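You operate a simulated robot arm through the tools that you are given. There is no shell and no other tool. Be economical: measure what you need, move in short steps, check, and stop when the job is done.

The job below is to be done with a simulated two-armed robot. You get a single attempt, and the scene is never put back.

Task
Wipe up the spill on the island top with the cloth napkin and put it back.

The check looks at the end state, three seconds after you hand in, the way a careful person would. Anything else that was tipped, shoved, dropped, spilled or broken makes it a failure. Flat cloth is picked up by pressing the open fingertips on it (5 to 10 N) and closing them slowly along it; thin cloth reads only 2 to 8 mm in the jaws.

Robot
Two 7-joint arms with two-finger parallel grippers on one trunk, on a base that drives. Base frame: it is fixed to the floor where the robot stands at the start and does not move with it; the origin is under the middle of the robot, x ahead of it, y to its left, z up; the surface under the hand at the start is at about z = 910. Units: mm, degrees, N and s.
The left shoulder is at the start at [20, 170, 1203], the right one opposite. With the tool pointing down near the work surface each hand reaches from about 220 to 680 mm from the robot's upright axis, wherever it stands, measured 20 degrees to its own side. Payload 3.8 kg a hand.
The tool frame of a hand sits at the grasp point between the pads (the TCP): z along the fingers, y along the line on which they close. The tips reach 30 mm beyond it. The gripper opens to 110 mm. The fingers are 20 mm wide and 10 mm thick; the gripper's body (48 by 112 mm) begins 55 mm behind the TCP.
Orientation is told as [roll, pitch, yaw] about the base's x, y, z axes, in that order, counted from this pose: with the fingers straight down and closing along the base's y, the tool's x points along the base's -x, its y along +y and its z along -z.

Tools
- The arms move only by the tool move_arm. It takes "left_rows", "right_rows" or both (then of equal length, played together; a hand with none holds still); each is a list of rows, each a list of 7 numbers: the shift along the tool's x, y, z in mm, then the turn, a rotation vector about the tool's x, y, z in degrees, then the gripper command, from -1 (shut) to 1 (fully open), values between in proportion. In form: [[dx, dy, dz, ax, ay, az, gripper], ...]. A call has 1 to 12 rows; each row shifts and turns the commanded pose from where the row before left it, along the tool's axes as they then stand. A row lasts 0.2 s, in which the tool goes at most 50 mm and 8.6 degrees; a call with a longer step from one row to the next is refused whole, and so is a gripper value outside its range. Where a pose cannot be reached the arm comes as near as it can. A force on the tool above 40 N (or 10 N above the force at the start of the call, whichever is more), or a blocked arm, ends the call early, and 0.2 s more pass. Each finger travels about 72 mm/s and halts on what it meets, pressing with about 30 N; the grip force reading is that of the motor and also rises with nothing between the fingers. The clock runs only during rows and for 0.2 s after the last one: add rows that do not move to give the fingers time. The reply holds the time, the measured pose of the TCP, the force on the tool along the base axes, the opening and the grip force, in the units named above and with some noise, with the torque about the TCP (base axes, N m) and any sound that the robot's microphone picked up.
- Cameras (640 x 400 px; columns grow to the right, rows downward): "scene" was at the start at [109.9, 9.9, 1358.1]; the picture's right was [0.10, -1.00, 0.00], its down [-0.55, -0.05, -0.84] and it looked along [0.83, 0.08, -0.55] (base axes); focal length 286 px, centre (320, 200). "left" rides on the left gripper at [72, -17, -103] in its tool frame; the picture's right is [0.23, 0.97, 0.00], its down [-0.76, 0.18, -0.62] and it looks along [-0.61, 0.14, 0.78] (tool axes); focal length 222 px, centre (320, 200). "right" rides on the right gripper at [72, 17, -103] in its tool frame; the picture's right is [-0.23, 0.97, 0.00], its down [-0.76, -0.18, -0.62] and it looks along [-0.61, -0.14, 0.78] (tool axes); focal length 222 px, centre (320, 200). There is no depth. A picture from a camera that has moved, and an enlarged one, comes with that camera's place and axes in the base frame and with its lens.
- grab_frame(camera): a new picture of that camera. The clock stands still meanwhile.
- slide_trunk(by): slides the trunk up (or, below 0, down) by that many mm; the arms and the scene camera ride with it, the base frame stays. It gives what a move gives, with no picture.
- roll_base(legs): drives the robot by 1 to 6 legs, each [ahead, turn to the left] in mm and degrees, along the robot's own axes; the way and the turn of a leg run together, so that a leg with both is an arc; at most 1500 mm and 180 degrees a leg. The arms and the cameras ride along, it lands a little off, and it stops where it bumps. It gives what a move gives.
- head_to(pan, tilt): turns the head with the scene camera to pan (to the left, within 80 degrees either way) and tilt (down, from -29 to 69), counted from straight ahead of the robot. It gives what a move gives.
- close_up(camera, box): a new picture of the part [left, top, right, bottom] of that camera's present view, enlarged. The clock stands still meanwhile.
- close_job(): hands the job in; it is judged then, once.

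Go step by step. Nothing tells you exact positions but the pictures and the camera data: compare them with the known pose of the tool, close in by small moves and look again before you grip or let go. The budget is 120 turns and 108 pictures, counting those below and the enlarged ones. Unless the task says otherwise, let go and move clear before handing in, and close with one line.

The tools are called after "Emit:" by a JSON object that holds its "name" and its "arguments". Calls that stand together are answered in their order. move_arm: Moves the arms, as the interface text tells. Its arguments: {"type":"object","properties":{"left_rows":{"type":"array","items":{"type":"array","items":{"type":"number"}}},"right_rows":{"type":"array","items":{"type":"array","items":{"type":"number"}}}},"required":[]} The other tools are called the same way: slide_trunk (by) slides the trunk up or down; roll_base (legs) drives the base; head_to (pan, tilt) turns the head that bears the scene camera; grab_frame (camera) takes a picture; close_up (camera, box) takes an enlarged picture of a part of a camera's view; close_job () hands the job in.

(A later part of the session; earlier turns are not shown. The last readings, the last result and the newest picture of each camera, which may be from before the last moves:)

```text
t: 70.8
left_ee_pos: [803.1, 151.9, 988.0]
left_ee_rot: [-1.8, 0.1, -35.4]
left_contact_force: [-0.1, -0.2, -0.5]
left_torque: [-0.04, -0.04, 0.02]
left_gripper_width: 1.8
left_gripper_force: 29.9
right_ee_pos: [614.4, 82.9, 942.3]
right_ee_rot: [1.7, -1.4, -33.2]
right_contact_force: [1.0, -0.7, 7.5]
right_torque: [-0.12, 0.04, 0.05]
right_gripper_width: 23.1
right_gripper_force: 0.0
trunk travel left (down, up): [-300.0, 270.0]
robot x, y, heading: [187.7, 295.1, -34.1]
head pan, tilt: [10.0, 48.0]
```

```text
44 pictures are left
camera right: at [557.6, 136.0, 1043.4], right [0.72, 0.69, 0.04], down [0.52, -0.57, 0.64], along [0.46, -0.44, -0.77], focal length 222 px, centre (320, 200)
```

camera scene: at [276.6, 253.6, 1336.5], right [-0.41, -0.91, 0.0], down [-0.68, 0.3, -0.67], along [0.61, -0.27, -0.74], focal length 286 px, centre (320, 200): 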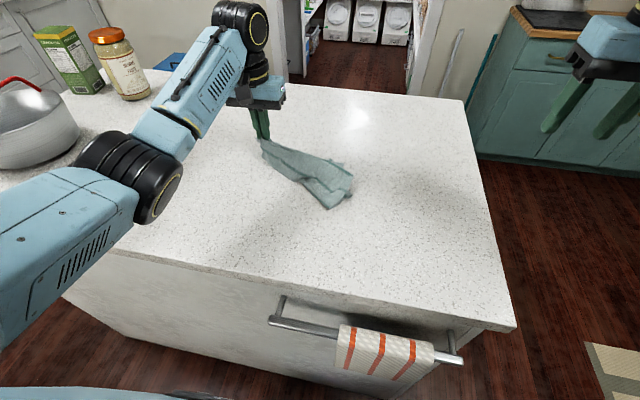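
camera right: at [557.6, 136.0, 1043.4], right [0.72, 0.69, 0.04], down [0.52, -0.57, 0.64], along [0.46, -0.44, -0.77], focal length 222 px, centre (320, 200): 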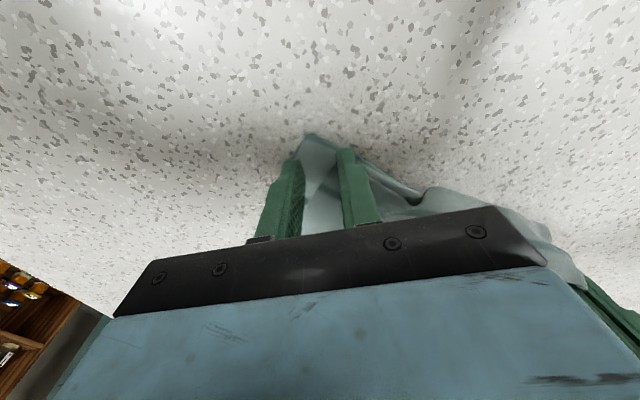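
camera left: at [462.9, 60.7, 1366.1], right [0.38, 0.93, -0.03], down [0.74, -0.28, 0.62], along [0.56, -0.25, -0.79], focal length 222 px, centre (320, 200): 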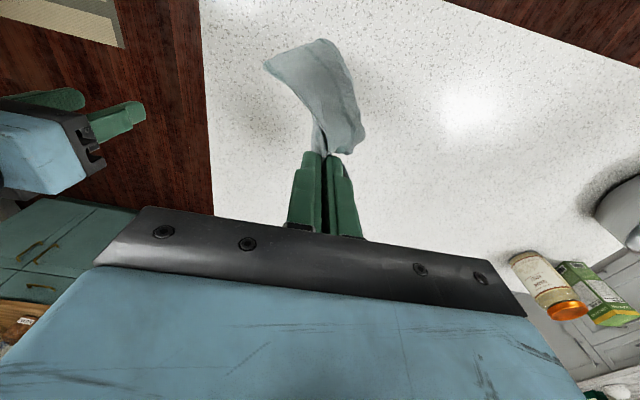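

The fingers are pressing at 7.5 N on both sides of the corner. I'll close slowly, then lift.

Emit:
{"name": "move_arm", "arguments": {"right_rows": [[0, 0, 0, 0, 0, 0, -0.65], [0, 0, 0, 0, 0, 0, -0.72], [0, 0, 0, 0, 0, 0, -0.79], [0, 0, 0, 0, 0, 0, -0.86], [0, 0, 0, 0, 0, 0, -0.93], [0, 0, 0, 0, 0, 0, -1], [0, 0, 0, 0, 0, 0, -1], [0, 0, -15, 0, 0, 0, -1], [0, 0, -20, 0, 0, 0, -1], [0, 0, -20, 0, 0, 0, -1], [0, 0, 0, 0, 0, 0, -1]]}}

Emit:
{"name": "grab_frame", "arguments": {"camera": "scene"}}

Emit:
{"name": "grab_frame", "arguments": {"camera": "right"}}

```text
t: 73.2
left_ee_pos: [803.8, 152.3, 986.2]
left_ee_rot: [-1.7, 0.1, -35.3]
left_contact_force: [-0.8, 0.0, 0.1]
left_torque: [0.01, -0.01, 0.01]
left_gripper_width: 2.1
left_gripper_force: 29.9
right_ee_pos: [610.7, 81.3, 997.1]
right_ee_rot: [1.7, -1.3, -33.2]
right_contact_force: [0.7, -1.0, -1.2]
right_torque: [-0.01, -0.02, 0.02]
right_gripper_width: 0.6
right_gripper_force: 29.7
trunk travel left (down, up): [-300.0, 270.0]
robot x, y, heading: [189.9, 293.8, -34.1]
head pan, tilt: [10.0, 48.0]
```

```text
43 pictures are left
camera scene: at [276.5, 253.3, 1336.4], right [-0.41, -0.91, 0.0], down [-0.68, 0.3, -0.67], along [0.61, -0.27, -0.74], focal length 286 px, centre (320, 200)
```

scene: 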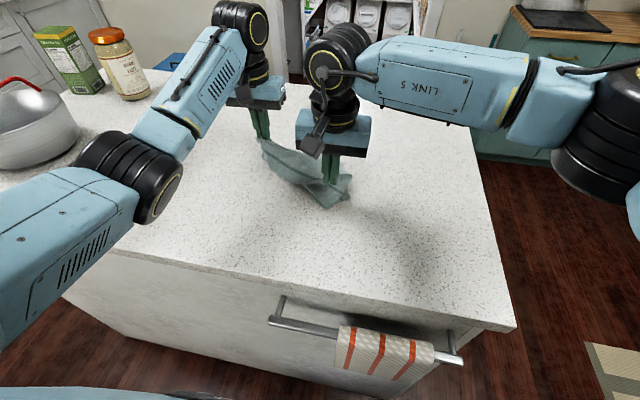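

```text
42 pictures are left
camera right: at [555.6, 136.3, 1097.9], right [0.72, 0.69, 0.03], down [0.52, -0.57, 0.64], along [0.46, -0.44, -0.77], focal length 222 px, centre (320, 200)
```

right: 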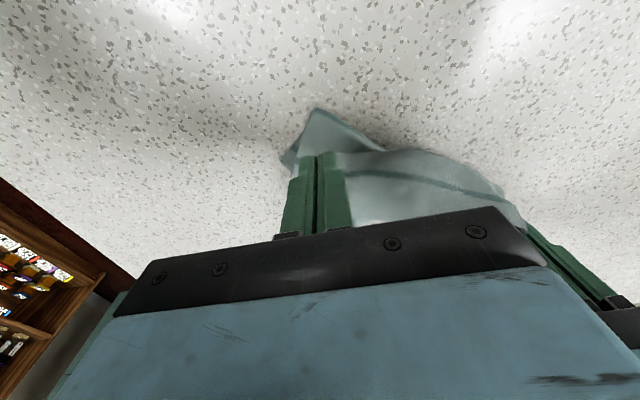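

The pinch slipped off, reading only 0.6 mm. I'll retry with a wider opening, a little further in from the tip, and pressing at about 10 N.

Emit:
{"name": "move_arm", "arguments": {"right_rows": [[-5, 4, 0, 0, 0, 0, -0.3], [-5, 4, 0, 0, 0, 0, -0.3], [0, 0, 20, 0, 0, 0, -0.3], [0, 0, 20, 0, 0, 0, -0.3], [0, 0, 12, 0, 0, 0, -0.3], [0, 0, 3, 0, 0, 0, -0.3], [0, 0, 1, 0, 0, 0, -0.3], [0, 0, 0, 0, 0, 0, -0.3]]}}

Emit:
{"name": "grab_frame", "arguments": {"camera": "right"}}

```text
t: 75.0
left_ee_pos: [803.5, 151.3, 988.2]
left_ee_rot: [-1.6, 0.1, -35.4]
left_contact_force: [0.6, -0.7, -0.6]
left_torque: [0.0, -0.03, 0.01]
left_gripper_width: 2.0
left_gripper_force: 29.9
right_ee_pos: [625.1, 83.3, 942.3]
right_ee_rot: [1.8, -1.5, -33.1]
right_contact_force: [-1.0, 0.1, 17.0]
right_torque: [-0.35, 0.2, 0.01]
right_gripper_width: 38.3
right_gripper_force: 0.0
trunk travel left (down, up): [-300.0, 270.0]
robot x, y, heading: [185.9, 296.7, -34.3]
head pan, tilt: [10.0, 48.0]
```

```text
41 pictures are left
camera right: at [569.0, 137.5, 1043.6], right [0.72, 0.69, 0.04], down [0.52, -0.57, 0.64], along [0.46, -0.44, -0.77], focal length 222 px, centre (320, 200)
```

right: 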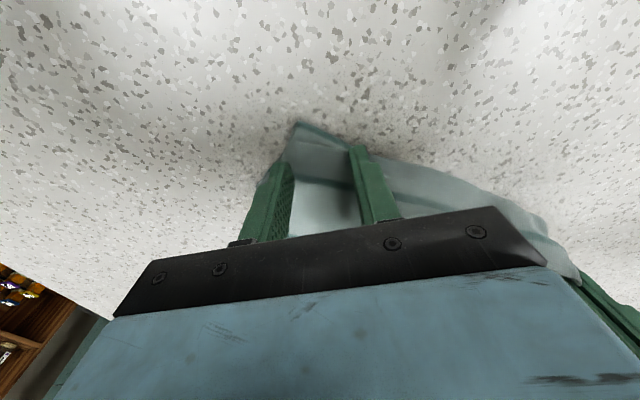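

Emit:
{"name": "move_arm", "arguments": {"right_rows": [[0, 2, -1, 0, 0, 0, -0.35], [0, 0, 0, 0, 0, 0, -0.42], [0, 0, 0, 0, 0, 0, -0.5], [0, 0, 0, 0, 0, 0, -0.58], [0, 0, 0, 0, 0, 0, -0.66], [0, 0, 0, 0, 0, 0, -0.74], [0, 0, 0, 0, 0, 0, -0.82], [0, 0, 0, 0, 0, 0, -0.9], [0, 0, 0, 0, 0, 0, -1], [0, 0, 0, 0, 0, 0, -1], [0, 0, 0, 0, 0, 0, -1]]}}

Emit:
{"name": "grab_frame", "arguments": {"camera": "right"}}

```text
t: 77.4
left_ee_pos: [804.3, 151.3, 987.2]
left_ee_rot: [-1.8, 0.1, -35.4]
left_contact_force: [0.0, -1.1, 0.5]
left_torque: [0.0, -0.01, 0.0]
left_gripper_width: 2.1
left_gripper_force: 30.0
right_ee_pos: [625.8, 85.3, 941.8]
right_ee_rot: [1.8, -1.2, -33.2]
right_contact_force: [0.0, 1.1, 5.4]
right_torque: [0.03, 0.02, 0.01]
right_gripper_width: 2.0
right_gripper_force: 30.3
trunk travel left (down, up): [-300.0, 270.0]
robot x, y, heading: [183.6, 296.0, -34.0]
head pan, tilt: [10.0, 48.0]
```

```text
40 pictures are left
camera right: at [570.8, 139.3, 1043.5], right [0.72, 0.69, 0.03], down [0.52, -0.57, 0.64], along [0.46, -0.44, -0.77], focal length 222 px, centre (320, 200)
```

right: 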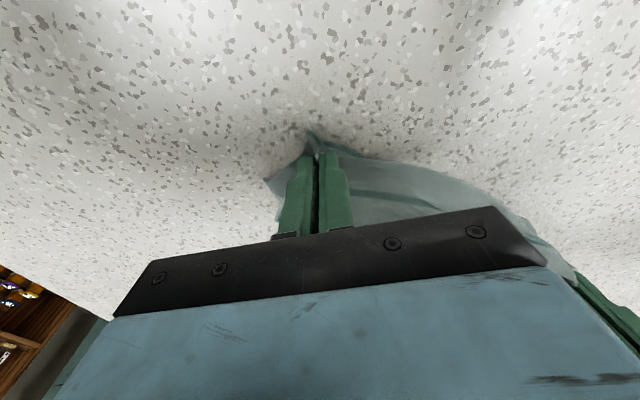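

It reads 2.0 mm, so the cloth is held this time. I'll lift both hands and see how it hangs.

Emit:
{"name": "move_arm", "arguments": {"left_rows": [[0, 0, -35, 0, 0, 0, -1], [0, 0, -38, 0, 0, 0, -1], [10, -10, -38, 0, 0, 0, -1], [15, -10, -38, 0, 0, 0, -1], [15, -10, -30, 0, 0, 0, -1], [0, 0, 0, 0, 0, 0, -1]], "right_rows": [[0, 0, -40, 0, 0, 0, -1], [0, 0, -45, 0, 0, 0, -1], [0, -10, -45, 0, 0, 0, -1], [0, -10, -45, 0, 0, 0, -1], [0, -10, -45, 0, 0, 0, -1], [0, 0, 0, 0, 0, 0, -1]]}}

Emit:
{"name": "grab_frame", "arguments": {"camera": "scene"}}

```text
t: 78.8
left_ee_pos: [759.3, 154.0, 1167.4]
left_ee_rot: [-1.8, 0.2, -35.4]
left_contact_force: [0.3, 0.2, 0.0]
left_torque: [-0.01, -0.01, 0.01]
left_gripper_width: 1.7
left_gripper_force: 30.2
right_ee_pos: [604.0, 57.4, 1159.2]
right_ee_rot: [1.7, -1.3, -33.0]
right_contact_force: [0.9, 0.2, -0.5]
right_torque: [0.02, 0.02, -0.04]
right_gripper_width: 2.2
right_gripper_force: 30.1
trunk travel left (down, up): [-300.0, 270.0]
robot x, y, heading: [187.9, 295.4, -34.0]
head pan, tilt: [10.0, 48.0]
```

```text
39 pictures are left
camera scene: at [277.1, 253.1, 1336.3], right [-0.41, -0.91, 0.0], down [-0.68, 0.3, -0.67], along [0.61, -0.27, -0.74], focal length 286 px, centre (320, 200)
```

scene: 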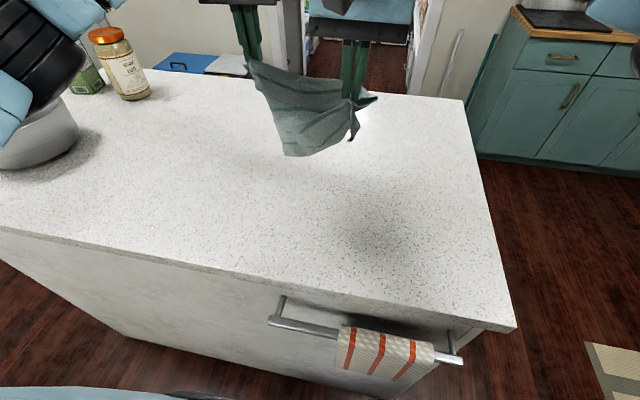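

Both hands hold it. I'll spread them gently apart to find out which corners I have.

Emit:
{"name": "move_arm", "arguments": {"right_rows": [[-14, -12, 0, 0, 0, 0, -1], [-14, -12, 0, 0, 0, 0, -1], [-14, -12, 0, 0, 0, 0, -1], [-14, -10, 0, 0, 0, 0, -1], [0, -6, 0, 0, 0, 0, -1], [0, 0, 0, 0, 0, 0, -1]]}}

Emit:
{"name": "close_up", "arguments": {"camera": "scene", "box": [200, 0, 440, 180]}}

```text
t: 80.2
left_ee_pos: [757.8, 152.3, 1168.1]
left_ee_rot: [-1.8, 0.1, -35.6]
left_contact_force: [-12.9, -20.3, -1.5]
left_torque: [-0.56, 0.33, 0.33]
left_gripper_width: 1.7
left_gripper_force: 29.9
right_ee_pos: [621.4, -14.6, 1161.5]
right_ee_rot: [2.0, -1.4, -32.9]
right_contact_force: [12.7, 20.9, 0.9]
right_torque: [0.53, -0.38, 0.3]
right_gripper_width: 2.8
right_gripper_force: 30.0
trunk travel left (down, up): [-300.0, 270.0]
robot x, y, heading: [190.6, 296.0, -34.0]
head pan, tilt: [10.0, 48.0]
```

```text
2.22 times, centred on (320, 90) of scene
camera zoom: at [276.5, 253.4, 1336.5], right [-0.41, -0.91, 0.0], down [-0.68, 0.3, -0.67], along [0.61, -0.27, -0.74], focal length 636 px, centre (320, 444)
```

zoom: 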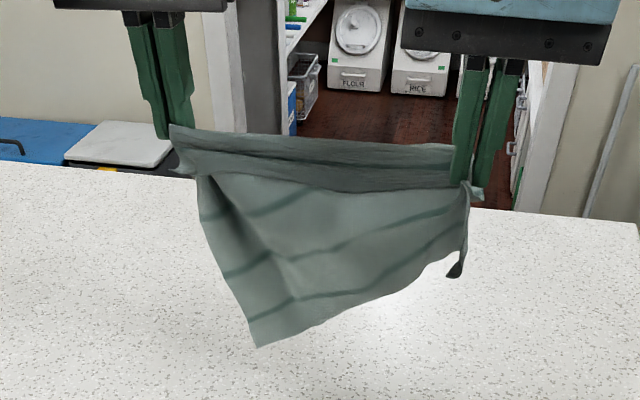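

The hands hold the two ends of one side: it goes taut at about 215 mm with the stripes running along it, and the cloth hangs down as a full sheet. I'll carry it back over the napkin's original place and raise it to lay the near edge first.

Emit:
{"name": "move_arm", "arguments": {"left_rows": [[35, -27, 0, 0, 0, 0, -1], [35, -23, -6, 0, 0, 0, -1], [35, -23, -6, 0, 0, 0, -1], [35, -23, -6, 0, 0, 0, -1], [35, -23, -6, 0, 0, 0, -1], [35, -23, -6, 0, 0, 0, -1], [0, 0, 0, 0, 0, 0, -1], [0, 0, 0, 0, 0, 0, -1]], "right_rows": [[32, -19, 0, 0, 0, 0, -1], [32, -22, -6, 0, 0, 0, -1], [32, -22, -6, 0, 0, 0, -1], [32, -22, -6, 0, 0, 0, -1], [32, -22, -6, 0, 0, 0, -1], [32, -22, -6, 0, 0, 0, -1], [0, 0, 0, 0, 0, 0, -1], [0, 0, 0, 0, 0, 0, -1]]}}

Emit:
{"name": "grab_frame", "arguments": {"camera": "scene"}}

```text
t: 82.0
left_ee_pos: [503.1, 161.7, 1200.8]
left_ee_rot: [-1.9, 0.1, -35.4]
left_contact_force: [-9.0, -20.4, -2.5]
left_torque: [-0.51, 0.25, 0.32]
left_gripper_width: 2.1
left_gripper_force: 30.2
right_ee_pos: [389.4, -19.8, 1181.7]
right_ee_rot: [2.0, -1.4, -33.2]
right_contact_force: [8.7, 19.9, 1.5]
right_torque: [0.49, -0.25, 0.32]
right_gripper_width: 3.4
right_gripper_force: 30.2
trunk travel left (down, up): [-300.0, 270.0]
robot x, y, heading: [186.1, 293.6, -34.0]
head pan, tilt: [10.0, 48.0]
```

```text
37 pictures are left
camera scene: at [275.7, 253.1, 1336.5], right [-0.41, -0.91, 0.0], down [-0.68, 0.3, -0.67], along [0.61, -0.27, -0.74], focal length 286 px, centre (320, 200)
```

scene: 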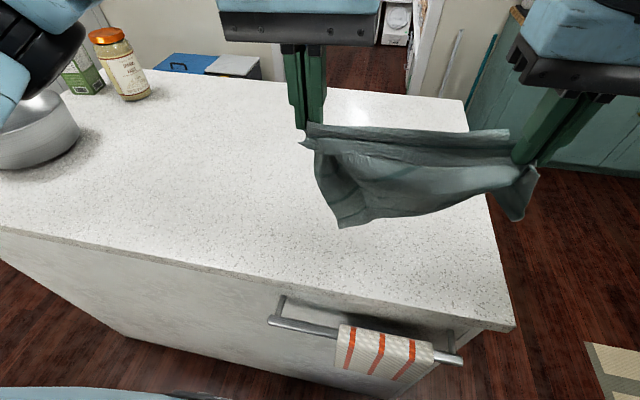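

Emit:
{"name": "close_up", "arguments": {"camera": "scene", "box": [270, 80, 560, 260]}}

Emit:
{"name": "grab_frame", "arguments": {"camera": "left"}}

Emit:
{"name": "grab_frame", "arguments": {"camera": "right"}}

```text
2.21 times, centred on (415, 170) of scene
camera zoom: at [275.7, 253.1, 1336.5], right [-0.41, -0.91, 0.0], down [-0.68, 0.3, -0.67], along [0.61, -0.27, -0.74], focal length 631 px, centre (110, 266)
```

zoom: 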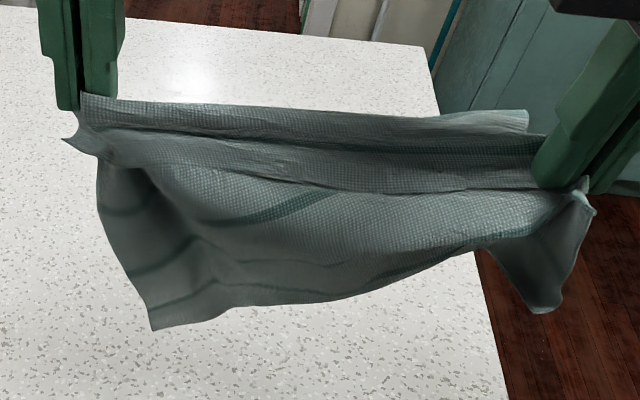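

```text
35 pictures are left
camera left: at [436.9, 193.1, 1306.7], right [0.38, 0.93, -0.03], down [0.74, -0.28, 0.62], along [0.56, -0.26, -0.79], focal length 222 px, centre (320, 200)
```

left: 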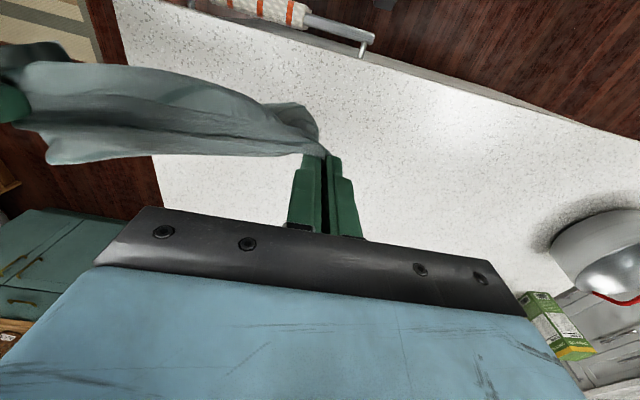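

```text
34 pictures are left
camera right: at [332.8, 34.4, 1282.3], right [0.72, 0.69, 0.04], down [0.52, -0.57, 0.63], along [0.46, -0.44, -0.77], focal length 222 px, centre (320, 200)
```

right: 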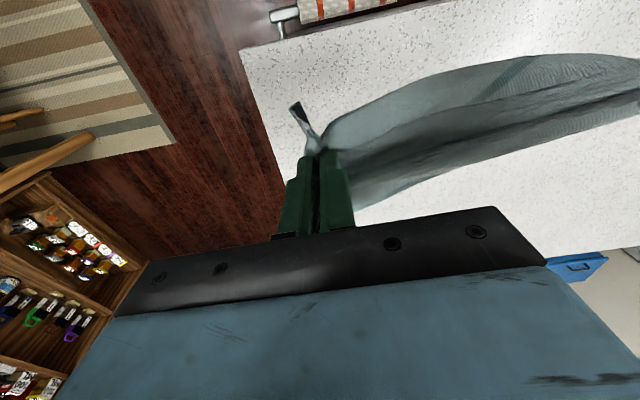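

The left hand holds near one corner. The right hand holds the adjacent side a bit in from its corner, and a narrow flap lies to the back. I'll ease the tension, lower until the near edge touches, then sweep forward and down to lay the sheet.

Emit:
{"name": "move_arm", "arguments": {"left_rows": [[0, -3, 10, 0, 0, 0, -1], [0, 0, 40, 0, 0, 0, -1], [0, 0, 40, 0, 0, 0, -1], [0, 0, 0, 0, 0, 0, -1]], "right_rows": [[0, 5, 5, 0, 0, 0, -1], [0, 0, 36, 0, 0, 0, -1], [0, 0, 36, 0, 0, 0, -1], [0, 0, 0, 0, 0, 0, -1]]}}

Emit:
{"name": "move_arm", "arguments": {"left_rows": [[-25, 0, 4, 0, 0, 0, -1], [-25, 0, 8, 0, 0, 0, -1], [-25, 0, 12, 0, 0, 0, -1], [-25, 0, 15, 0, 0, 0, -1], [-25, 0, 18, 0, 0, 0, -1], [-25, 0, 20, 0, 0, 0, -1], [-25, 0, 21, 0, 0, 0, -1], [-25, 0, 21, 0, 0, 0, -1], [-25, 0, 21, 0, 0, 0, -1], [-25, 0, 18, 0, 0, 0, -1], [0, 0, 0, 0, 0, 0, -1]], "right_rows": [[-20, 0, 4, 0, 0, 0, -1], [-20, 0, 8, 0, 0, 0, -1], [-20, 0, 12, 0, 0, 0, -1], [-20, 0, 15, 0, 0, 0, -1], [-20, 0, 18, 0, 0, 0, -1], [-20, 0, 20, 0, 0, 0, -1], [-20, 0, 21, 0, 0, 0, -1], [-20, 0, 21, 0, 0, 0, -1], [-20, 0, 21, 0, 0, 0, -1], [-20, 0, 16, 0, 0, 0, -1], [0, 0, 0, 0, 0, 0, -1]]}}

Emit:
{"name": "grab_frame", "arguments": {"camera": "scene"}}

```text
t: 83.0
left_ee_pos: [501.3, 158.1, 1111.2]
left_ee_rot: [-1.6, 0.1, -35.3]
left_contact_force: [-1.9, -4.6, 0.4]
left_torque: [-0.1, 0.08, 0.08]
left_gripper_width: 2.0
left_gripper_force: 30.3
right_ee_pos: [394.7, -15.5, 1103.4]
right_ee_rot: [1.6, -1.4, -33.1]
right_contact_force: [1.6, 5.2, 0.5]
right_torque: [0.13, -0.05, 0.07]
right_gripper_width: 2.3
right_gripper_force: 29.9
trunk travel left (down, up): [-300.0, 270.0]
robot x, y, heading: [185.1, 296.6, -34.1]
head pan, tilt: [10.0, 48.0]
```

```text
t: 85.4
left_ee_pos: [703.0, 7.3, 953.2]
left_ee_rot: [-1.7, 0.1, -35.4]
left_contact_force: [-0.7, 1.0, 1.1]
left_torque: [0.01, 0.0, -0.01]
left_gripper_width: 1.8
left_gripper_force: 30.2
right_ee_pos: [570.7, -122.1, 953.6]
right_ee_rot: [1.8, -1.5, -33.0]
right_contact_force: [-0.6, -0.4, -0.2]
right_torque: [0.02, -0.01, -0.05]
right_gripper_width: 2.2
right_gripper_force: 29.7
trunk travel left (down, up): [-300.0, 270.0]
robot x, y, heading: [188.6, 299.1, -34.3]
head pan, tilt: [10.0, 48.0]
```

```text
33 pictures are left
camera scene: at [276.2, 253.7, 1336.5], right [-0.41, -0.91, 0.0], down [-0.68, 0.3, -0.67], along [0.61, -0.27, -0.74], focal length 286 px, centre (320, 200)
```

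scene: 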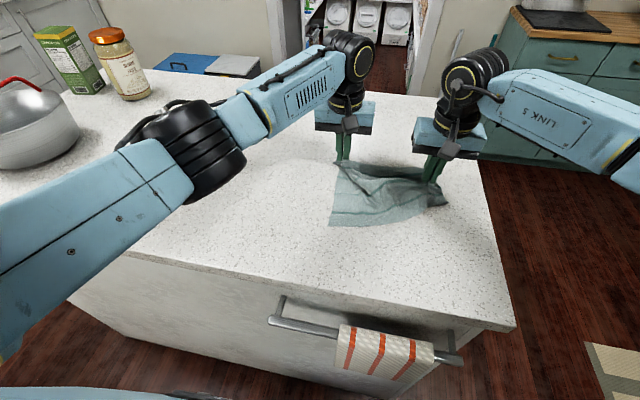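

Emit:
{"name": "close_up", "arguments": {"camera": "scene", "box": [310, 140, 470, 240]}}

```text
4.00 times, centred on (390, 190) of scene
camera zoom: at [276.2, 253.7, 1336.5], right [-0.41, -0.91, 0.0], down [-0.68, 0.3, -0.67], along [0.61, -0.27, -0.74], focal length 1144 px, centre (40, 240)
```

zoom: 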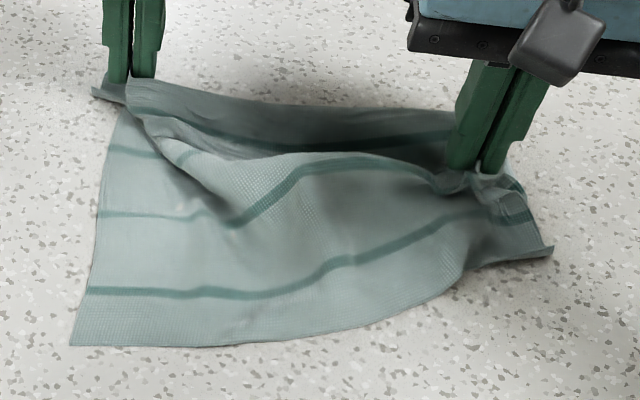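

The cloth is laid out well, except that the right side is bunched at the right hand. I'll set both hands down to the surface, let go, raise them clear and look.

Emit:
{"name": "move_arm", "arguments": {"left_rows": [[0, 0, 7, 0, 0, 0, -1], [0, 0, 0, 0, 0, 0, -0.5], [0, 0, 0, 0, 0, 0, -0.3], [0, 0, 0, 0, 0, 0, -0.3], [0, 0, -10, 0, 0, 0, -0.3], [0, 0, -30, 0, 0, 0, -0.3], [0, 0, -40, 0, 0, 0, -0.3], [0, 40, -25, 0, 0, 0, -0.3], [0, 45, 0, 0, 0, 0, -0.3], [0, 45, 0, 0, 0, 0, -0.3], [0, 0, 0, 0, 0, 0, -0.3]], "right_rows": [[0, 0, 7, 0, 0, 0, -1], [0, 0, 0, 0, 0, 0, -0.5], [0, 0, 0, 0, 0, 0, -0.3], [0, 0, 0, 0, 0, 0, -0.3], [0, 0, -10, 0, 0, 0, -0.3], [0, 0, -30, 0, 0, 0, -0.3], [0, 0, -40, 0, 0, 0, -0.3], [0, -40, -25, 0, 0, 0, -0.3], [0, -45, 0, 0, 0, 0, -0.3], [0, -45, 0, 0, 0, 0, -0.3], [0, 0, 0, 0, 0, 0, -0.3]]}}

Emit:
{"name": "close_up", "arguments": {"camera": "scene", "box": [280, 120, 480, 270]}}

```text
t: 87.8
left_ee_pos: [776.9, 117.7, 1045.6]
left_ee_rot: [-1.7, 0.2, -35.5]
left_contact_force: [-0.2, -0.8, 0.4]
left_torque: [-0.03, 0.01, -0.02]
left_gripper_width: 38.1
left_gripper_force: 0.1
right_ee_pos: [493.3, -231.7, 1047.7]
right_ee_rot: [1.7, -1.2, -33.1]
right_contact_force: [0.2, -0.5, -0.3]
right_torque: [-0.03, 0.0, 0.0]
right_gripper_width: 38.6
right_gripper_force: 0.0
trunk travel left (down, up): [-300.0, 270.0]
robot x, y, heading: [188.4, 294.7, -34.0]
head pan, tilt: [10.0, 48.0]
```

```text
2.67 times, centred on (380, 195) of scene
camera zoom: at [276.4, 253.1, 1336.5], right [-0.41, -0.91, 0.0], down [-0.68, 0.3, -0.67], along [0.61, -0.27, -0.74], focal length 763 px, centre (160, 213)
```

zoom: 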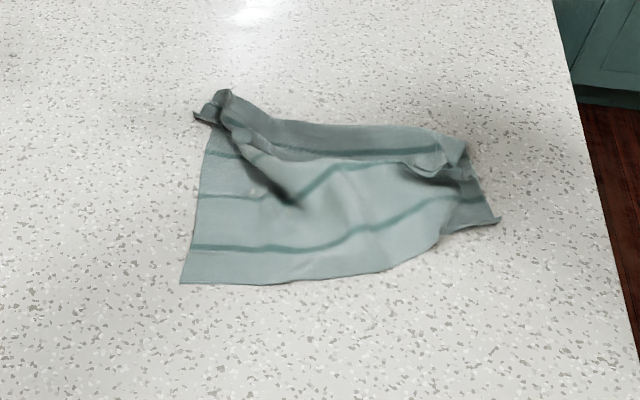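

The far edge is nearly in place. The near-right corner is tucked at about (510, -168) and belongs near (350, -165), and the near-left corner is about 60 mm short. I'll position the left hand to pin the back and the right hand above the tucked corner.

Emit:
{"name": "move_arm", "arguments": {"left_rows": [[0, -40, 0, 0, 0, 0, -1], [0, -40, 0, 0, 0, 0, -1], [0, -40, 0, 0, 0, 0, -1], [0, -40, 0, 0, 0, 0, -1], [0, -40, 10, 0, 0, 0, -1], [0, 0, 30, 0, 0, 0, -1]], "right_rows": [[8, 29, 0, 0, 0, 0, -0.3], [8, 29, 0, 0, 0, 0, -0.3], [8, 29, 0, 0, 0, 0, -0.3], [8, 28, 0, 0, 0, 0, -0.3], [0, 0, 30, 0, 0, 0, -0.3], [0, 0, 20, 0, 0, 0, -0.3]]}}

Emit:
{"name": "grab_frame", "arguments": {"camera": "right"}}

Emit:
{"name": "close_up", "arguments": {"camera": "scene", "box": [280, 120, 480, 270]}}

```text
t: 89.2
left_ee_pos: [663.5, -48.8, 1012.8]
left_ee_rot: [-1.7, 0.1, -35.4]
left_contact_force: [0.2, 0.3, 0.5]
left_torque: [0.0, 0.05, 0.01]
left_gripper_width: 0.0
left_gripper_force: 30.5
right_ee_pos: [532.2, -117.2, 1000.2]
right_ee_rot: [1.7, -1.2, -33.1]
right_contact_force: [0.0, 0.3, 0.2]
right_torque: [-0.03, 0.0, -0.01]
right_gripper_width: 38.5
right_gripper_force: 0.1
trunk travel left (down, up): [-300.0, 270.0]
robot x, y, heading: [186.6, 297.9, -34.2]
head pan, tilt: [10.0, 48.0]
```

```text
30 pictures are left
camera right: at [476.2, -62.8, 1101.6], right [0.72, 0.69, 0.03], down [0.52, -0.57, 0.64], along [0.46, -0.44, -0.77], focal length 222 px, centre (320, 200)
```

right: 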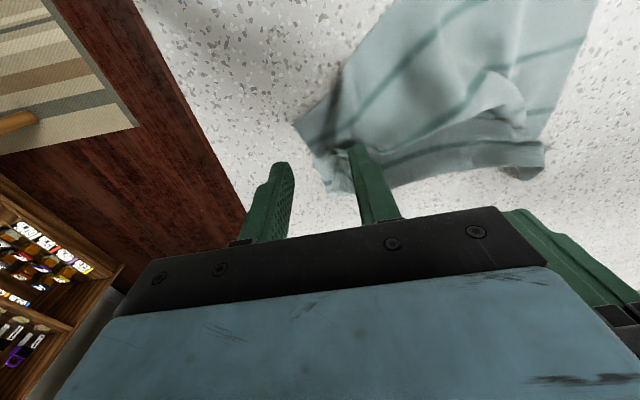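

```text
2.67 times, centred on (380, 195) of scene
camera zoom: at [277.5, 253.8, 1336.4], right [-0.41, -0.91, 0.0], down [-0.68, 0.3, -0.67], along [0.61, -0.27, -0.74], focal length 763 px, centre (160, 213)
```

zoom: 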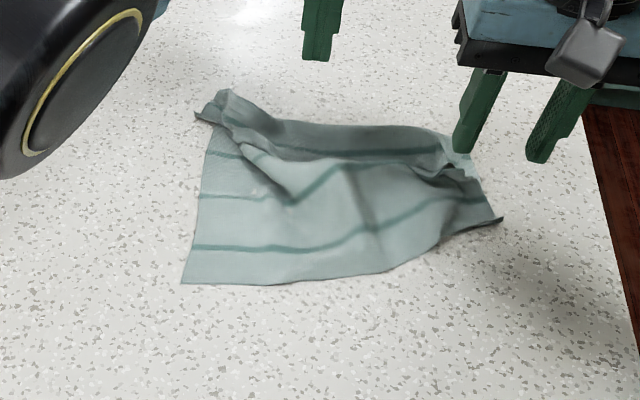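

The tucked corner tip is at about (505, -165), with the cloth extending left of it. I'll shift the right hand 16 mm left, then press both hands down: left as a pin, right to grasp.

Emit:
{"name": "move_arm", "arguments": {"left_rows": [[0, 0, 25, 0, 0, 0, -1], [0, 0, 25, 0, 0, 0, -1], [0, 0, 14, 0, 0, 0, -1], [0, 0, 4, 0, 0, 0, -1], [0, 0, 2, 0, 0, 0, -1], [0, 0, 0, 0, 0, 0, -1]], "right_rows": [[5, 16, 0, 0, 0, 0, -0.3], [0, 0, 25, 0, 0, 0, -0.3], [0, 0, 20, 0, 0, 0, -0.3], [0, 0, 10, 0, 0, 0, -0.3], [0, 0, 4, 0, 0, 0, -0.3], [0, 0, 0, 0, 0, 0, -0.3]]}}

```text
t: 90.6
left_ee_pos: [660.9, -45.5, 943.4]
left_ee_rot: [-1.6, 0.2, -35.5]
left_contact_force: [-0.5, 1.2, 0.5]
left_torque: [0.0, 0.01, 0.01]
left_gripper_width: 0.0
left_gripper_force: 30.1
left hand out of reach, approached as far as the arm can: row 4
right_ee_pos: [537.8, -102.1, 942.7]
right_ee_rot: [1.7, -1.4, -33.1]
right_contact_force: [0.6, 0.3, 1.5]
right_torque: [-0.02, 0.05, 0.02]
right_gripper_width: 38.3
right_gripper_force: 0.0
trunk travel left (down, up): [-300.0, 270.0]
robot x, y, heading: [189.8, 296.7, -34.1]
head pan, tilt: [10.0, 48.0]
```

Emit:
{"name": "move_arm", "arguments": {"left_rows": [[0, 0, 2, 0, 0, 0, -1], [0, 0, 1, 0, 0, 0, -1], [0, 0, 0, 0, 0, 0, -1], [0, 0, 0, 0, 0, 0, -1], [0, 0, 0, 0, 0, 0, -1], [0, 0, 0, 0, 0, 0, -1], [0, 0, 0, 0, 0, 0, -1], [0, 0, 0, 0, 0, 0, -1], [0, 0, 0, 0, 0, 0, -1], [0, 0, 0, 0, 0, 0, -1], [0, 0, 0, 0, 0, 0, -1], [0, 0, 0, 0, 0, 0, -1]], "right_rows": [[0, 0, 2, 0, 0, 0, -0.3], [0, 0, 0, 0, 0, 0, -0.36], [0, 0, 0, 0, 0, 0, -0.43], [0, 0, 0, 0, 0, 0, -0.5], [0, 0, 0, 0, 0, 0, -0.57], [0, 0, 0, 0, 0, 0, -0.64], [0, 0, 0, 0, 0, 0, -0.71], [0, 0, 0, 0, 0, 0, -0.78], [0, 0, 0, 0, 0, 0, -0.85], [0, 0, 0, 0, 0, 0, -0.92], [0, 0, 0, 0, 0, 0, -1], [0, 0, 0, 0, 0, 0, -1]]}}

Emit:
{"name": "grab_frame", "arguments": {"camera": "right"}}

```text
t: 93.2
left_ee_pos: [660.1, -44.8, 942.5]
left_ee_rot: [-1.7, 0.0, -35.4]
left_contact_force: [-0.1, 0.0, 2.4]
left_torque: [0.03, -0.02, -0.01]
left_gripper_width: 0.0
left_gripper_force: 30.1
right_ee_pos: [537.6, -101.5, 941.1]
right_ee_rot: [1.6, -1.5, -33.2]
right_contact_force: [-0.8, -2.3, 14.9]
right_torque: [-0.14, 0.2, 0.08]
right_gripper_width: 2.0
right_gripper_force: 30.4
trunk travel left (down, up): [-300.0, 270.0]
robot x, y, heading: [185.9, 298.6, -34.1]
head pan, tilt: [10.0, 48.0]
```

```text
28 pictures are left
camera right: at [481.5, -47.3, 1042.8], right [0.72, 0.69, 0.03], down [0.52, -0.57, 0.64], along [0.46, -0.44, -0.77], focal length 222 px, centre (320, 200)
```

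right: 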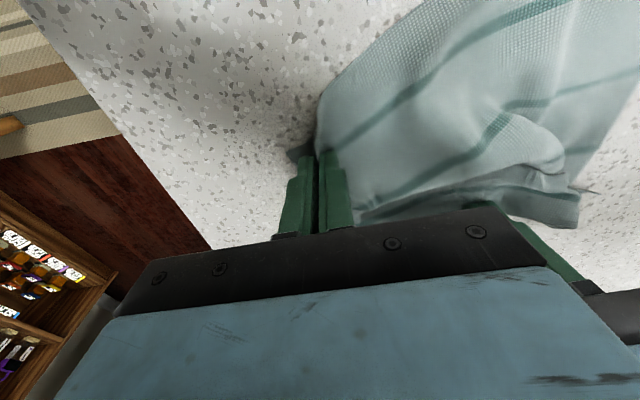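

The right hand holds the corner (2.0 mm). With the left hand pinning a bit harder, I'll lift the corner slightly and draw it toward me and to the right.

Emit:
{"name": "move_arm", "arguments": {"left_rows": [[0, 0, 3, 0, 0, 0, -1], [0, 0, 0, 0, 0, 0, -1], [0, 0, 0, 0, 0, 0, -1], [0, 0, 0, 0, 0, 0, -1], [0, 0, 0, 0, 0, 0, -1], [0, 0, 0, 0, 0, 0, -1], [0, 0, 0, 0, 0, 0, -1], [0, 0, 0, 0, 0, 0, -1], [0, 0, 0, 0, 0, 0, -1], [0, 0, 0, 0, 0, 0, -1]], "right_rows": [[0, 0, -20, 0, 0, 0, -1], [0, -2, -25, 0, 0, 0, -1], [18, -3, 0, 0, 0, 0, -1], [18, -3, 0, 0, 0, 0, -1], [18, -3, 0, 0, 0, 0, -1], [18, -3, 0, 0, 0, 0, -1], [18, -2, 10, 0, 0, 0, -1], [18, 0, 12, 0, 0, 0, -1], [18, 0, 12, 0, 0, 0, -1], [0, 0, 0, 0, 0, 0, -1]]}}

Emit:
{"name": "grab_frame", "arguments": {"camera": "scene"}}

Emit:
{"name": "close_up", "arguments": {"camera": "scene", "box": [280, 120, 480, 270]}}

```text
t: 95.4
left_ee_pos: [658.6, -47.1, 940.7]
left_ee_rot: [-2.0, -0.2, -35.5]
left_contact_force: [-14.1, -0.4, 34.5]
left_torque: [0.25, 0.45, 0.1]
left_gripper_width: 0.0
left_gripper_force: 30.0
right_ee_pos: [423.5, -44.8, 949.0]
right_ee_rot: [1.8, -1.7, -33.3]
right_contact_force: [21.8, 0.5, 0.2]
right_torque: [0.03, -0.71, -0.07]
right_gripper_width: 2.1
right_gripper_force: 30.1
trunk travel left (down, up): [-300.0, 270.0]
robot x, y, heading: [188.9, 300.5, -34.2]
head pan, tilt: [10.0, 48.0]
```

```text
27 pictures are left
camera scene: at [275.0, 255.0, 1336.7], right [-0.41, -0.91, 0.0], down [-0.68, 0.3, -0.67], along [0.61, -0.27, -0.74], focal length 286 px, centre (320, 200)
```

scene: 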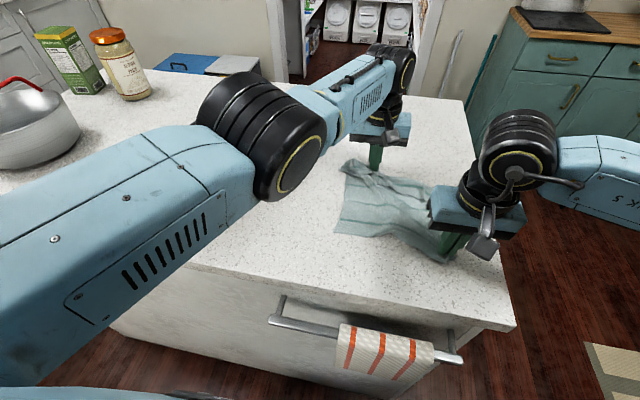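

```text
2.67 times, centred on (380, 195) of scene
camera zoom: at [275.0, 255.0, 1336.7], right [-0.41, -0.91, 0.0], down [-0.68, 0.3, -0.67], along [0.61, -0.27, -0.74], focal length 763 px, centre (160, 213)
```

zoom: 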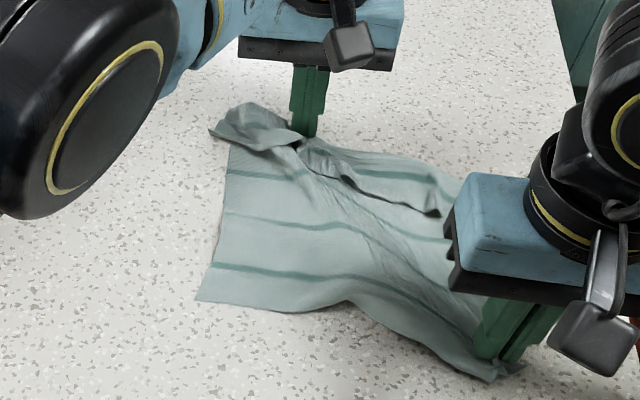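

The corner came out and the sheet is much flatter. I'll ease off, release the right hand and lift both to look.

Emit:
{"name": "move_arm", "arguments": {"left_rows": [[0, 0, -4, 0, 0, 0, -1], [0, 0, 0, 0, 0, 0, -1], [0, 0, 0, 0, 0, 0, -1], [0, 0, 0, 0, 0, 0, -1], [0, 0, -30, 0, 0, 0, -1], [0, 0, -40, 0, 0, 0, -1], [0, 45, -20, 0, 0, 0, -0.3], [0, 45, 0, 0, 0, 0, -0.3], [0, 45, 0, 0, 0, 0, -0.3], [0, 45, 0, 0, 0, 0, -0.3], [0, 0, 0, 0, 0, 0, -0.3]], "right_rows": [[-3, 0, 4, 0, 0, 0, -1], [0, 0, 2, 0, 0, 0, -0.5], [0, 0, 0, 0, 0, 0, -0.3], [0, 0, 0, 0, 0, 0, -0.3], [0, 0, -30, 0, 0, 0, -0.3], [0, 0, -40, 0, 0, 0, -0.3], [0, -40, -20, 0, 0, 0, -0.3], [0, -45, 0, 0, 0, 0, -0.3], [0, -45, 0, 0, 0, 0, -0.3], [0, -45, 0, 0, 0, 0, -0.3], [0, 0, 0, 0, 0, 0, -0.3]]}}

Emit:
{"name": "close_up", "arguments": {"camera": "scene", "box": [280, 120, 480, 270]}}

```text
t: 97.8
left_ee_pos: [798.0, 66.9, 1026.5]
left_ee_rot: [-1.7, 0.3, -35.5]
left_contact_force: [0.6, 1.1, 0.4]
left_torque: [-0.01, 0.01, 0.03]
left_gripper_width: 38.3
left_gripper_force: 0.1
left hand out of reach, approached as far as the arm can: row 6, 7, 8, 9, 10
right_ee_pos: [326.1, -195.9, 1029.3]
right_ee_rot: [1.7, -1.4, -33.1]
right_contact_force: [0.0, 0.3, 0.3]
right_torque: [-0.02, 0.0, 0.01]
right_gripper_width: 38.3
right_gripper_force: 0.0
trunk travel left (down, up): [-300.0, 270.0]
robot x, y, heading: [188.7, 298.5, -34.3]
head pan, tilt: [10.0, 48.0]
```

```text
2.67 times, centred on (380, 195) of scene
camera zoom: at [276.4, 253.1, 1336.5], right [-0.41, -0.91, 0.0], down [-0.68, 0.3, -0.67], along [0.61, -0.27, -0.74], focal length 763 px, centre (160, 213)
```

zoom: 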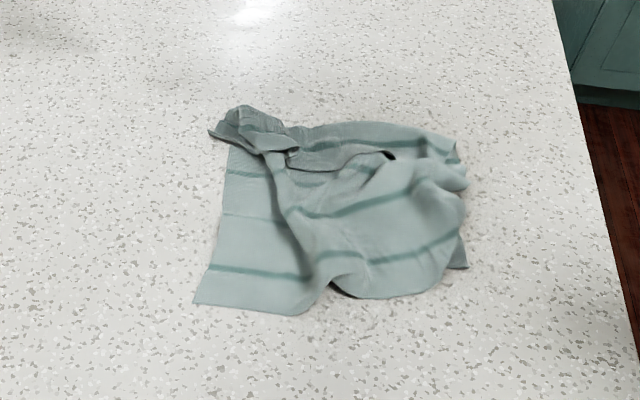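

The tension sprang back when I released, so the near-right corner is tucked again, though the centre is close to its place. I'll now take both near corners so I can hang the sheet and re-lay it. I'll bring the hands above them and look.

Emit:
{"name": "move_arm", "arguments": {"left_rows": [[36, -21, 0, 0, 0, 0, -0.3], [36, -21, 0, 0, 0, 0, -0.3], [36, -21, 0, 0, 0, 0, -0.3], [36, -21, 0, 0, 0, 0, -0.3], [36, -21, 0, 0, 0, 0, -0.3], [34, -22, 0, 0, 0, 0, -0.3], [0, 0, 0, 0, 0, 0, -0.3]], "right_rows": [[-12, 32, 0, 0, 0, 0, -0.3], [-12, 32, 0, 0, 0, 0, -0.3], [-12, 32, 0, 0, 0, 0, -0.3], [-12, 32, 0, 0, 0, 0, -0.3], [-12, 32, 0, 0, 0, 0, -0.3], [-12, 30, 0, 0, 0, 0, -0.3], [0, 0, 0, 0, 0, 0, -0.3]]}}

Emit:
{"name": "grab_frame", "arguments": {"camera": "right"}}

Emit:
{"name": "grab_frame", "arguments": {"camera": "left"}}

```text
t: 99.4
left_ee_pos: [665.4, -45.5, 1037.0]
left_ee_rot: [-1.6, 0.3, -35.4]
left_contact_force: [0.2, -0.2, -0.7]
left_torque: [0.01, 0.02, -0.03]
left_gripper_width: 38.4
left_gripper_force: 0.0
left hand out of reach, approached as far as the arm can: row 1, 2, 3, 4, 5, 6
right_ee_pos: [492.1, -75.0, 1035.0]
right_ee_rot: [1.7, -1.4, -33.2]
right_contact_force: [-0.6, 0.4, -1.3]
right_torque: [0.04, -0.02, 0.0]
right_gripper_width: 38.2
right_gripper_force: 0.1
trunk travel left (down, up): [-300.0, 270.0]
robot x, y, heading: [185.4, 292.1, -34.4]
head pan, tilt: [10.0, 48.0]
```

```text
24 pictures are left
camera right: at [436.5, -20.9, 1135.5], right [0.72, 0.69, 0.03], down [0.52, -0.57, 0.64], along [0.46, -0.44, -0.77], focal length 222 px, centre (320, 200)
```

right: 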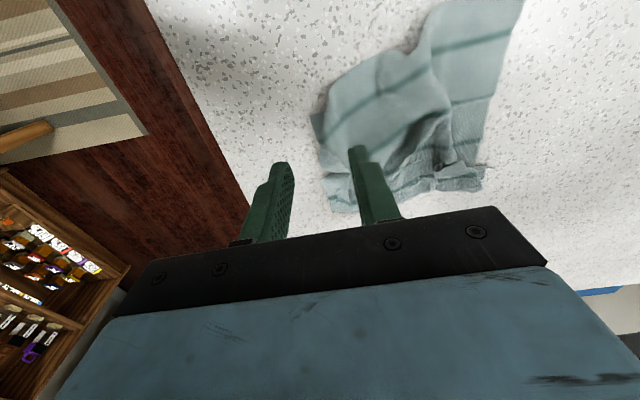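

```text
23 pictures are left
camera left: at [598.8, -14.9, 1142.6], right [0.38, 0.93, -0.03], down [0.74, -0.28, 0.61], along [0.56, -0.25, -0.79], focal length 222 px, centre (320, 200)
```

left: 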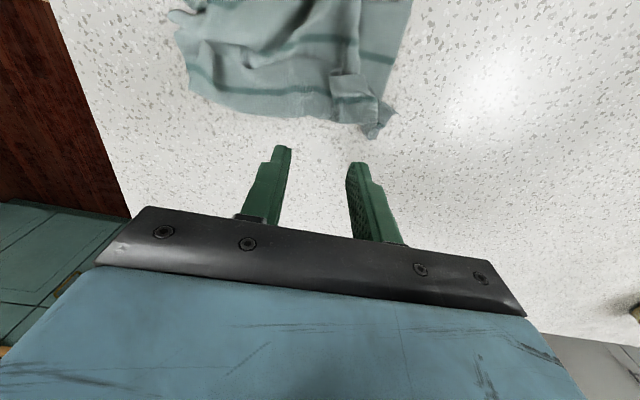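

The left hand reports being out of reach and has fallen behind its command. I'll raise it in place to let it recover, then check its pose.

Emit:
{"name": "move_arm", "arguments": {"left_rows": [[0, 0, -20, 0, 0, 0, -0.3], [0, 0, -20, 0, 0, 0, -0.3], [0, 0, -20, 0, 0, 0, -0.3], [0, 10, -20, 0, 0, 0, -0.3], [0, 20, -20, 0, 0, 0, -0.3], [0, 0, 0, 0, 0, 0, -0.3]]}}

Emit:
{"name": "grab_frame", "arguments": {"camera": "scene"}}

```text
t: 100.8
left_ee_pos: [686.8, -16.5, 1137.3]
left_ee_rot: [-1.6, 0.3, -35.3]
left_contact_force: [0.2, 0.0, 0.3]
left_torque: [0.02, -0.03, 0.02]
left_gripper_width: 38.3
left_gripper_force: 0.2
right_ee_pos: [492.2, -76.0, 1034.5]
right_ee_rot: [1.6, -1.3, -33.2]
right_contact_force: [0.0, 0.0, 0.1]
right_torque: [0.02, -0.02, -0.02]
right_gripper_width: 38.4
right_gripper_force: 0.1
trunk travel left (down, up): [-300.0, 270.0]
robot x, y, heading: [185.3, 293.9, -34.3]
head pan, tilt: [10.0, 48.0]
```

```text
22 pictures are left
camera scene: at [276.3, 252.9, 1336.4], right [-0.41, -0.91, 0.0], down [-0.68, 0.3, -0.67], along [0.61, -0.27, -0.74], focal length 286 px, centre (320, 200)
```

scene: 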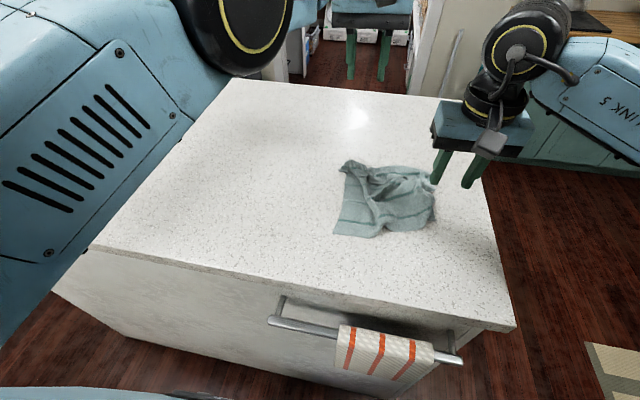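

The left elbow has swung in close to the head. I'll move the left hand out to its own side to unwind it.

Emit:
{"name": "move_arm", "arguments": {"left_rows": [[8, 40, 0, 0, 0, 0, -0.3], [8, 40, 0, 0, 0, 0, -0.3], [8, 40, 0, 0, 0, 0, -0.3], [8, 40, 0, 0, 0, 0, -0.3], [8, 40, 0, 0, 0, 0, -0.3], [8, 30, 0, 0, 0, 0, -0.3], [0, 0, 0, 0, 0, 0, -0.3]]}}

Emit:
{"name": "grab_frame", "arguments": {"camera": "scene"}}

```text
t: 102.4
left_ee_pos: [838.1, 141.9, 1146.5]
left_ee_rot: [-1.6, 0.2, -35.4]
left_contact_force: [0.2, 0.0, -0.4]
left_torque: [-0.02, 0.03, 0.02]
left_gripper_width: 38.6
left_gripper_force: 0.0
left hand out of reach, approached as far as the arm can: row 1, 2, 3, 4, 5, 6
right_ee_pos: [492.3, -75.2, 1034.4]
right_ee_rot: [1.7, -1.3, -33.1]
right_contact_force: [0.1, 0.8, -0.6]
right_torque: [0.03, -0.01, -0.01]
right_gripper_width: 38.5
right_gripper_force: 0.0
trunk travel left (down, up): [-300.0, 270.0]
robot x, y, heading: [187.8, 295.4, -33.9]
head pan, tilt: [10.0, 48.0]
```

```text
21 pictures are left
camera scene: at [276.2, 253.0, 1336.5], right [-0.41, -0.91, 0.0], down [-0.68, 0.3, -0.67], along [0.61, -0.27, -0.74], focal length 286 px, centre (320, 200)
```

scene: 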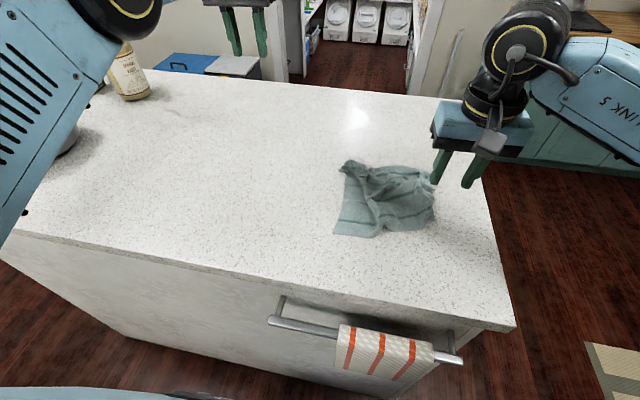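

The arm resists moving back. I'll try lowering it a bit on its own side, then retracting.

Emit:
{"name": "move_arm", "arguments": {"left_rows": [[0, 0, 30, 0, 0, 0, -0.3], [0, 0, 30, 0, 0, 0, -0.3], [0, 0, 30, 0, 0, 0, -0.3], [15, 0, 10, 0, 0, 0, -0.3], [25, 0, 0, 0, 0, 0, -0.3], [25, 0, 0, 0, 0, 0, -0.3], [25, 0, 0, 0, 0, 0, -0.3], [0, 0, 0, 0, 0, 0, -0.3]]}}

Emit:
{"name": "grab_frame", "arguments": {"camera": "scene"}}

```text
t: 104.2
left_ee_pos: [848.0, 131.8, 1052.1]
left_ee_rot: [-1.7, 0.2, -35.4]
left_contact_force: [0.9, -0.1, 0.4]
left_torque: [0.04, -0.01, -0.01]
left_gripper_width: 38.5
left_gripper_force: 0.1
left hand out of reach, approached as far as the arm can: row 1, 2, 4, 5, 6, 7
right_ee_pos: [491.0, -75.8, 1034.5]
right_ee_rot: [1.7, -1.3, -33.1]
right_contact_force: [0.2, 0.1, -0.3]
right_torque: [0.04, 0.03, 0.01]
right_gripper_width: 38.6
right_gripper_force: 0.0
trunk travel left (down, up): [-300.0, 270.0]
robot x, y, heading: [188.3, 297.1, -34.1]
head pan, tilt: [10.0, 48.0]
```

```text
20 pictures are left
camera scene: at [276.3, 253.3, 1336.5], right [-0.41, -0.91, 0.0], down [-0.68, 0.3, -0.67], along [0.61, -0.27, -0.74], focal length 286 px, centre (320, 200)
```

scene: 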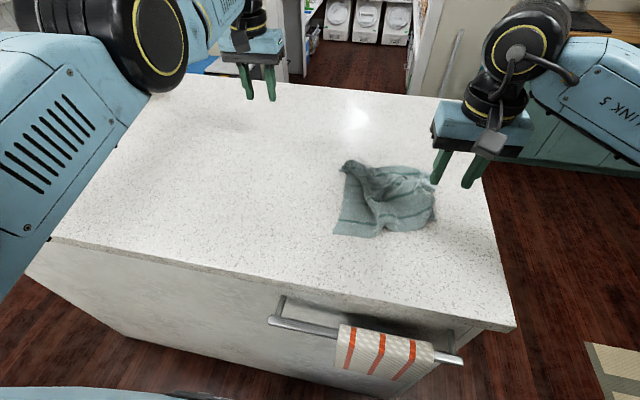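

I'll test whether turning the left wrist frees it: a small yaw with a small retract.

Emit:
{"name": "move_arm", "arguments": {"left_rows": [[0, 0, 0, 0, 0, 8, -0.3], [0, 0, 0, 0, 0, 8, -0.3], [0, 0, 0, 0, 0, 8, -0.3], [20, 0, 0, 0, 0, 0, -0.3], [20, 0, 0, 0, 0, 0, -0.3], [20, 0, 0, 0, 0, 0, -0.3], [0, 0, 0, 0, 0, 0, -0.3]]}}

```text
t: 105.8
left_ee_pos: [860.3, 153.5, 1053.7]
left_ee_rot: [-1.6, -0.4, -59.3]
left_contact_force: [0.5, -0.7, 0.4]
left_torque: [-0.02, 0.0, 0.0]
left_gripper_width: 38.3
left_gripper_force: 0.0
left hand out of reach, approached as far as the arm can: row 4, 5, 6
right_ee_pos: [491.0, -74.6, 1034.1]
right_ee_rot: [1.8, -1.4, -33.1]
right_contact_force: [-0.3, 0.2, -0.2]
right_torque: [0.01, 0.0, 0.0]
right_gripper_width: 38.7
right_gripper_force: 0.0
trunk travel left (down, up): [-300.0, 270.0]
robot x, y, heading: [184.5, 294.2, -34.2]
head pan, tilt: [10.0, 48.0]
```

Emit:
{"name": "move_arm", "arguments": {"left_rows": [[0, 0, 0, 0, 0, -8, -0.3], [0, 0, 0, 0, 0, -8, -0.3], [0, 0, 0, 0, 0, -8, -0.3], [3, 0, 0, 0, 0, 0, -0.3], [4, 0, 0, 0, 0, 0, -0.3], [5, 0, 0, 0, 0, 0, -0.3], [5, 0, -5, 0, 0, 0, -0.3], [5, 0, -5, 0, 0, 0, -0.3], [0, 0, 0, 0, 0, 0, -0.3]]}}

Emit:
{"name": "close_up", "arguments": {"camera": "scene", "box": [280, 120, 480, 270]}}

```text
t: 107.8
left_ee_pos: [859.9, 155.1, 1065.9]
left_ee_rot: [-1.6, 0.2, -35.4]
left_contact_force: [0.4, 1.1, 0.6]
left_torque: [-0.02, -0.01, -0.02]
left_gripper_width: 38.5
left_gripper_force: 0.0
left hand out of reach, approached as far as the arm can: row 4, 5, 6, 7, 8
right_ee_pos: [492.4, -76.1, 1033.8]
right_ee_rot: [1.6, -1.3, -33.3]
right_contact_force: [0.4, -0.1, -0.5]
right_torque: [-0.04, -0.01, 0.03]
right_gripper_width: 38.6
right_gripper_force: 0.1
trunk travel left (down, up): [-300.0, 270.0]
robot x, y, heading: [191.1, 295.1, -34.0]
head pan, tilt: [10.0, 48.0]
```

```text
2.67 times, centred on (380, 195) of scene
camera zoom: at [276.4, 253.3, 1336.5], right [-0.41, -0.91, 0.0], down [-0.68, 0.3, -0.67], along [0.61, -0.27, -0.74], focal length 763 px, centre (160, 213)
```

zoom: 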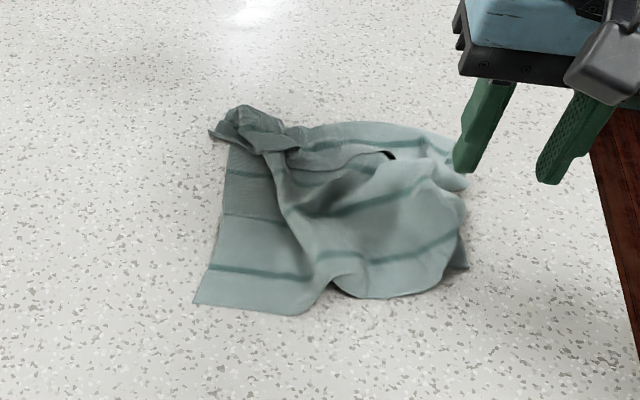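

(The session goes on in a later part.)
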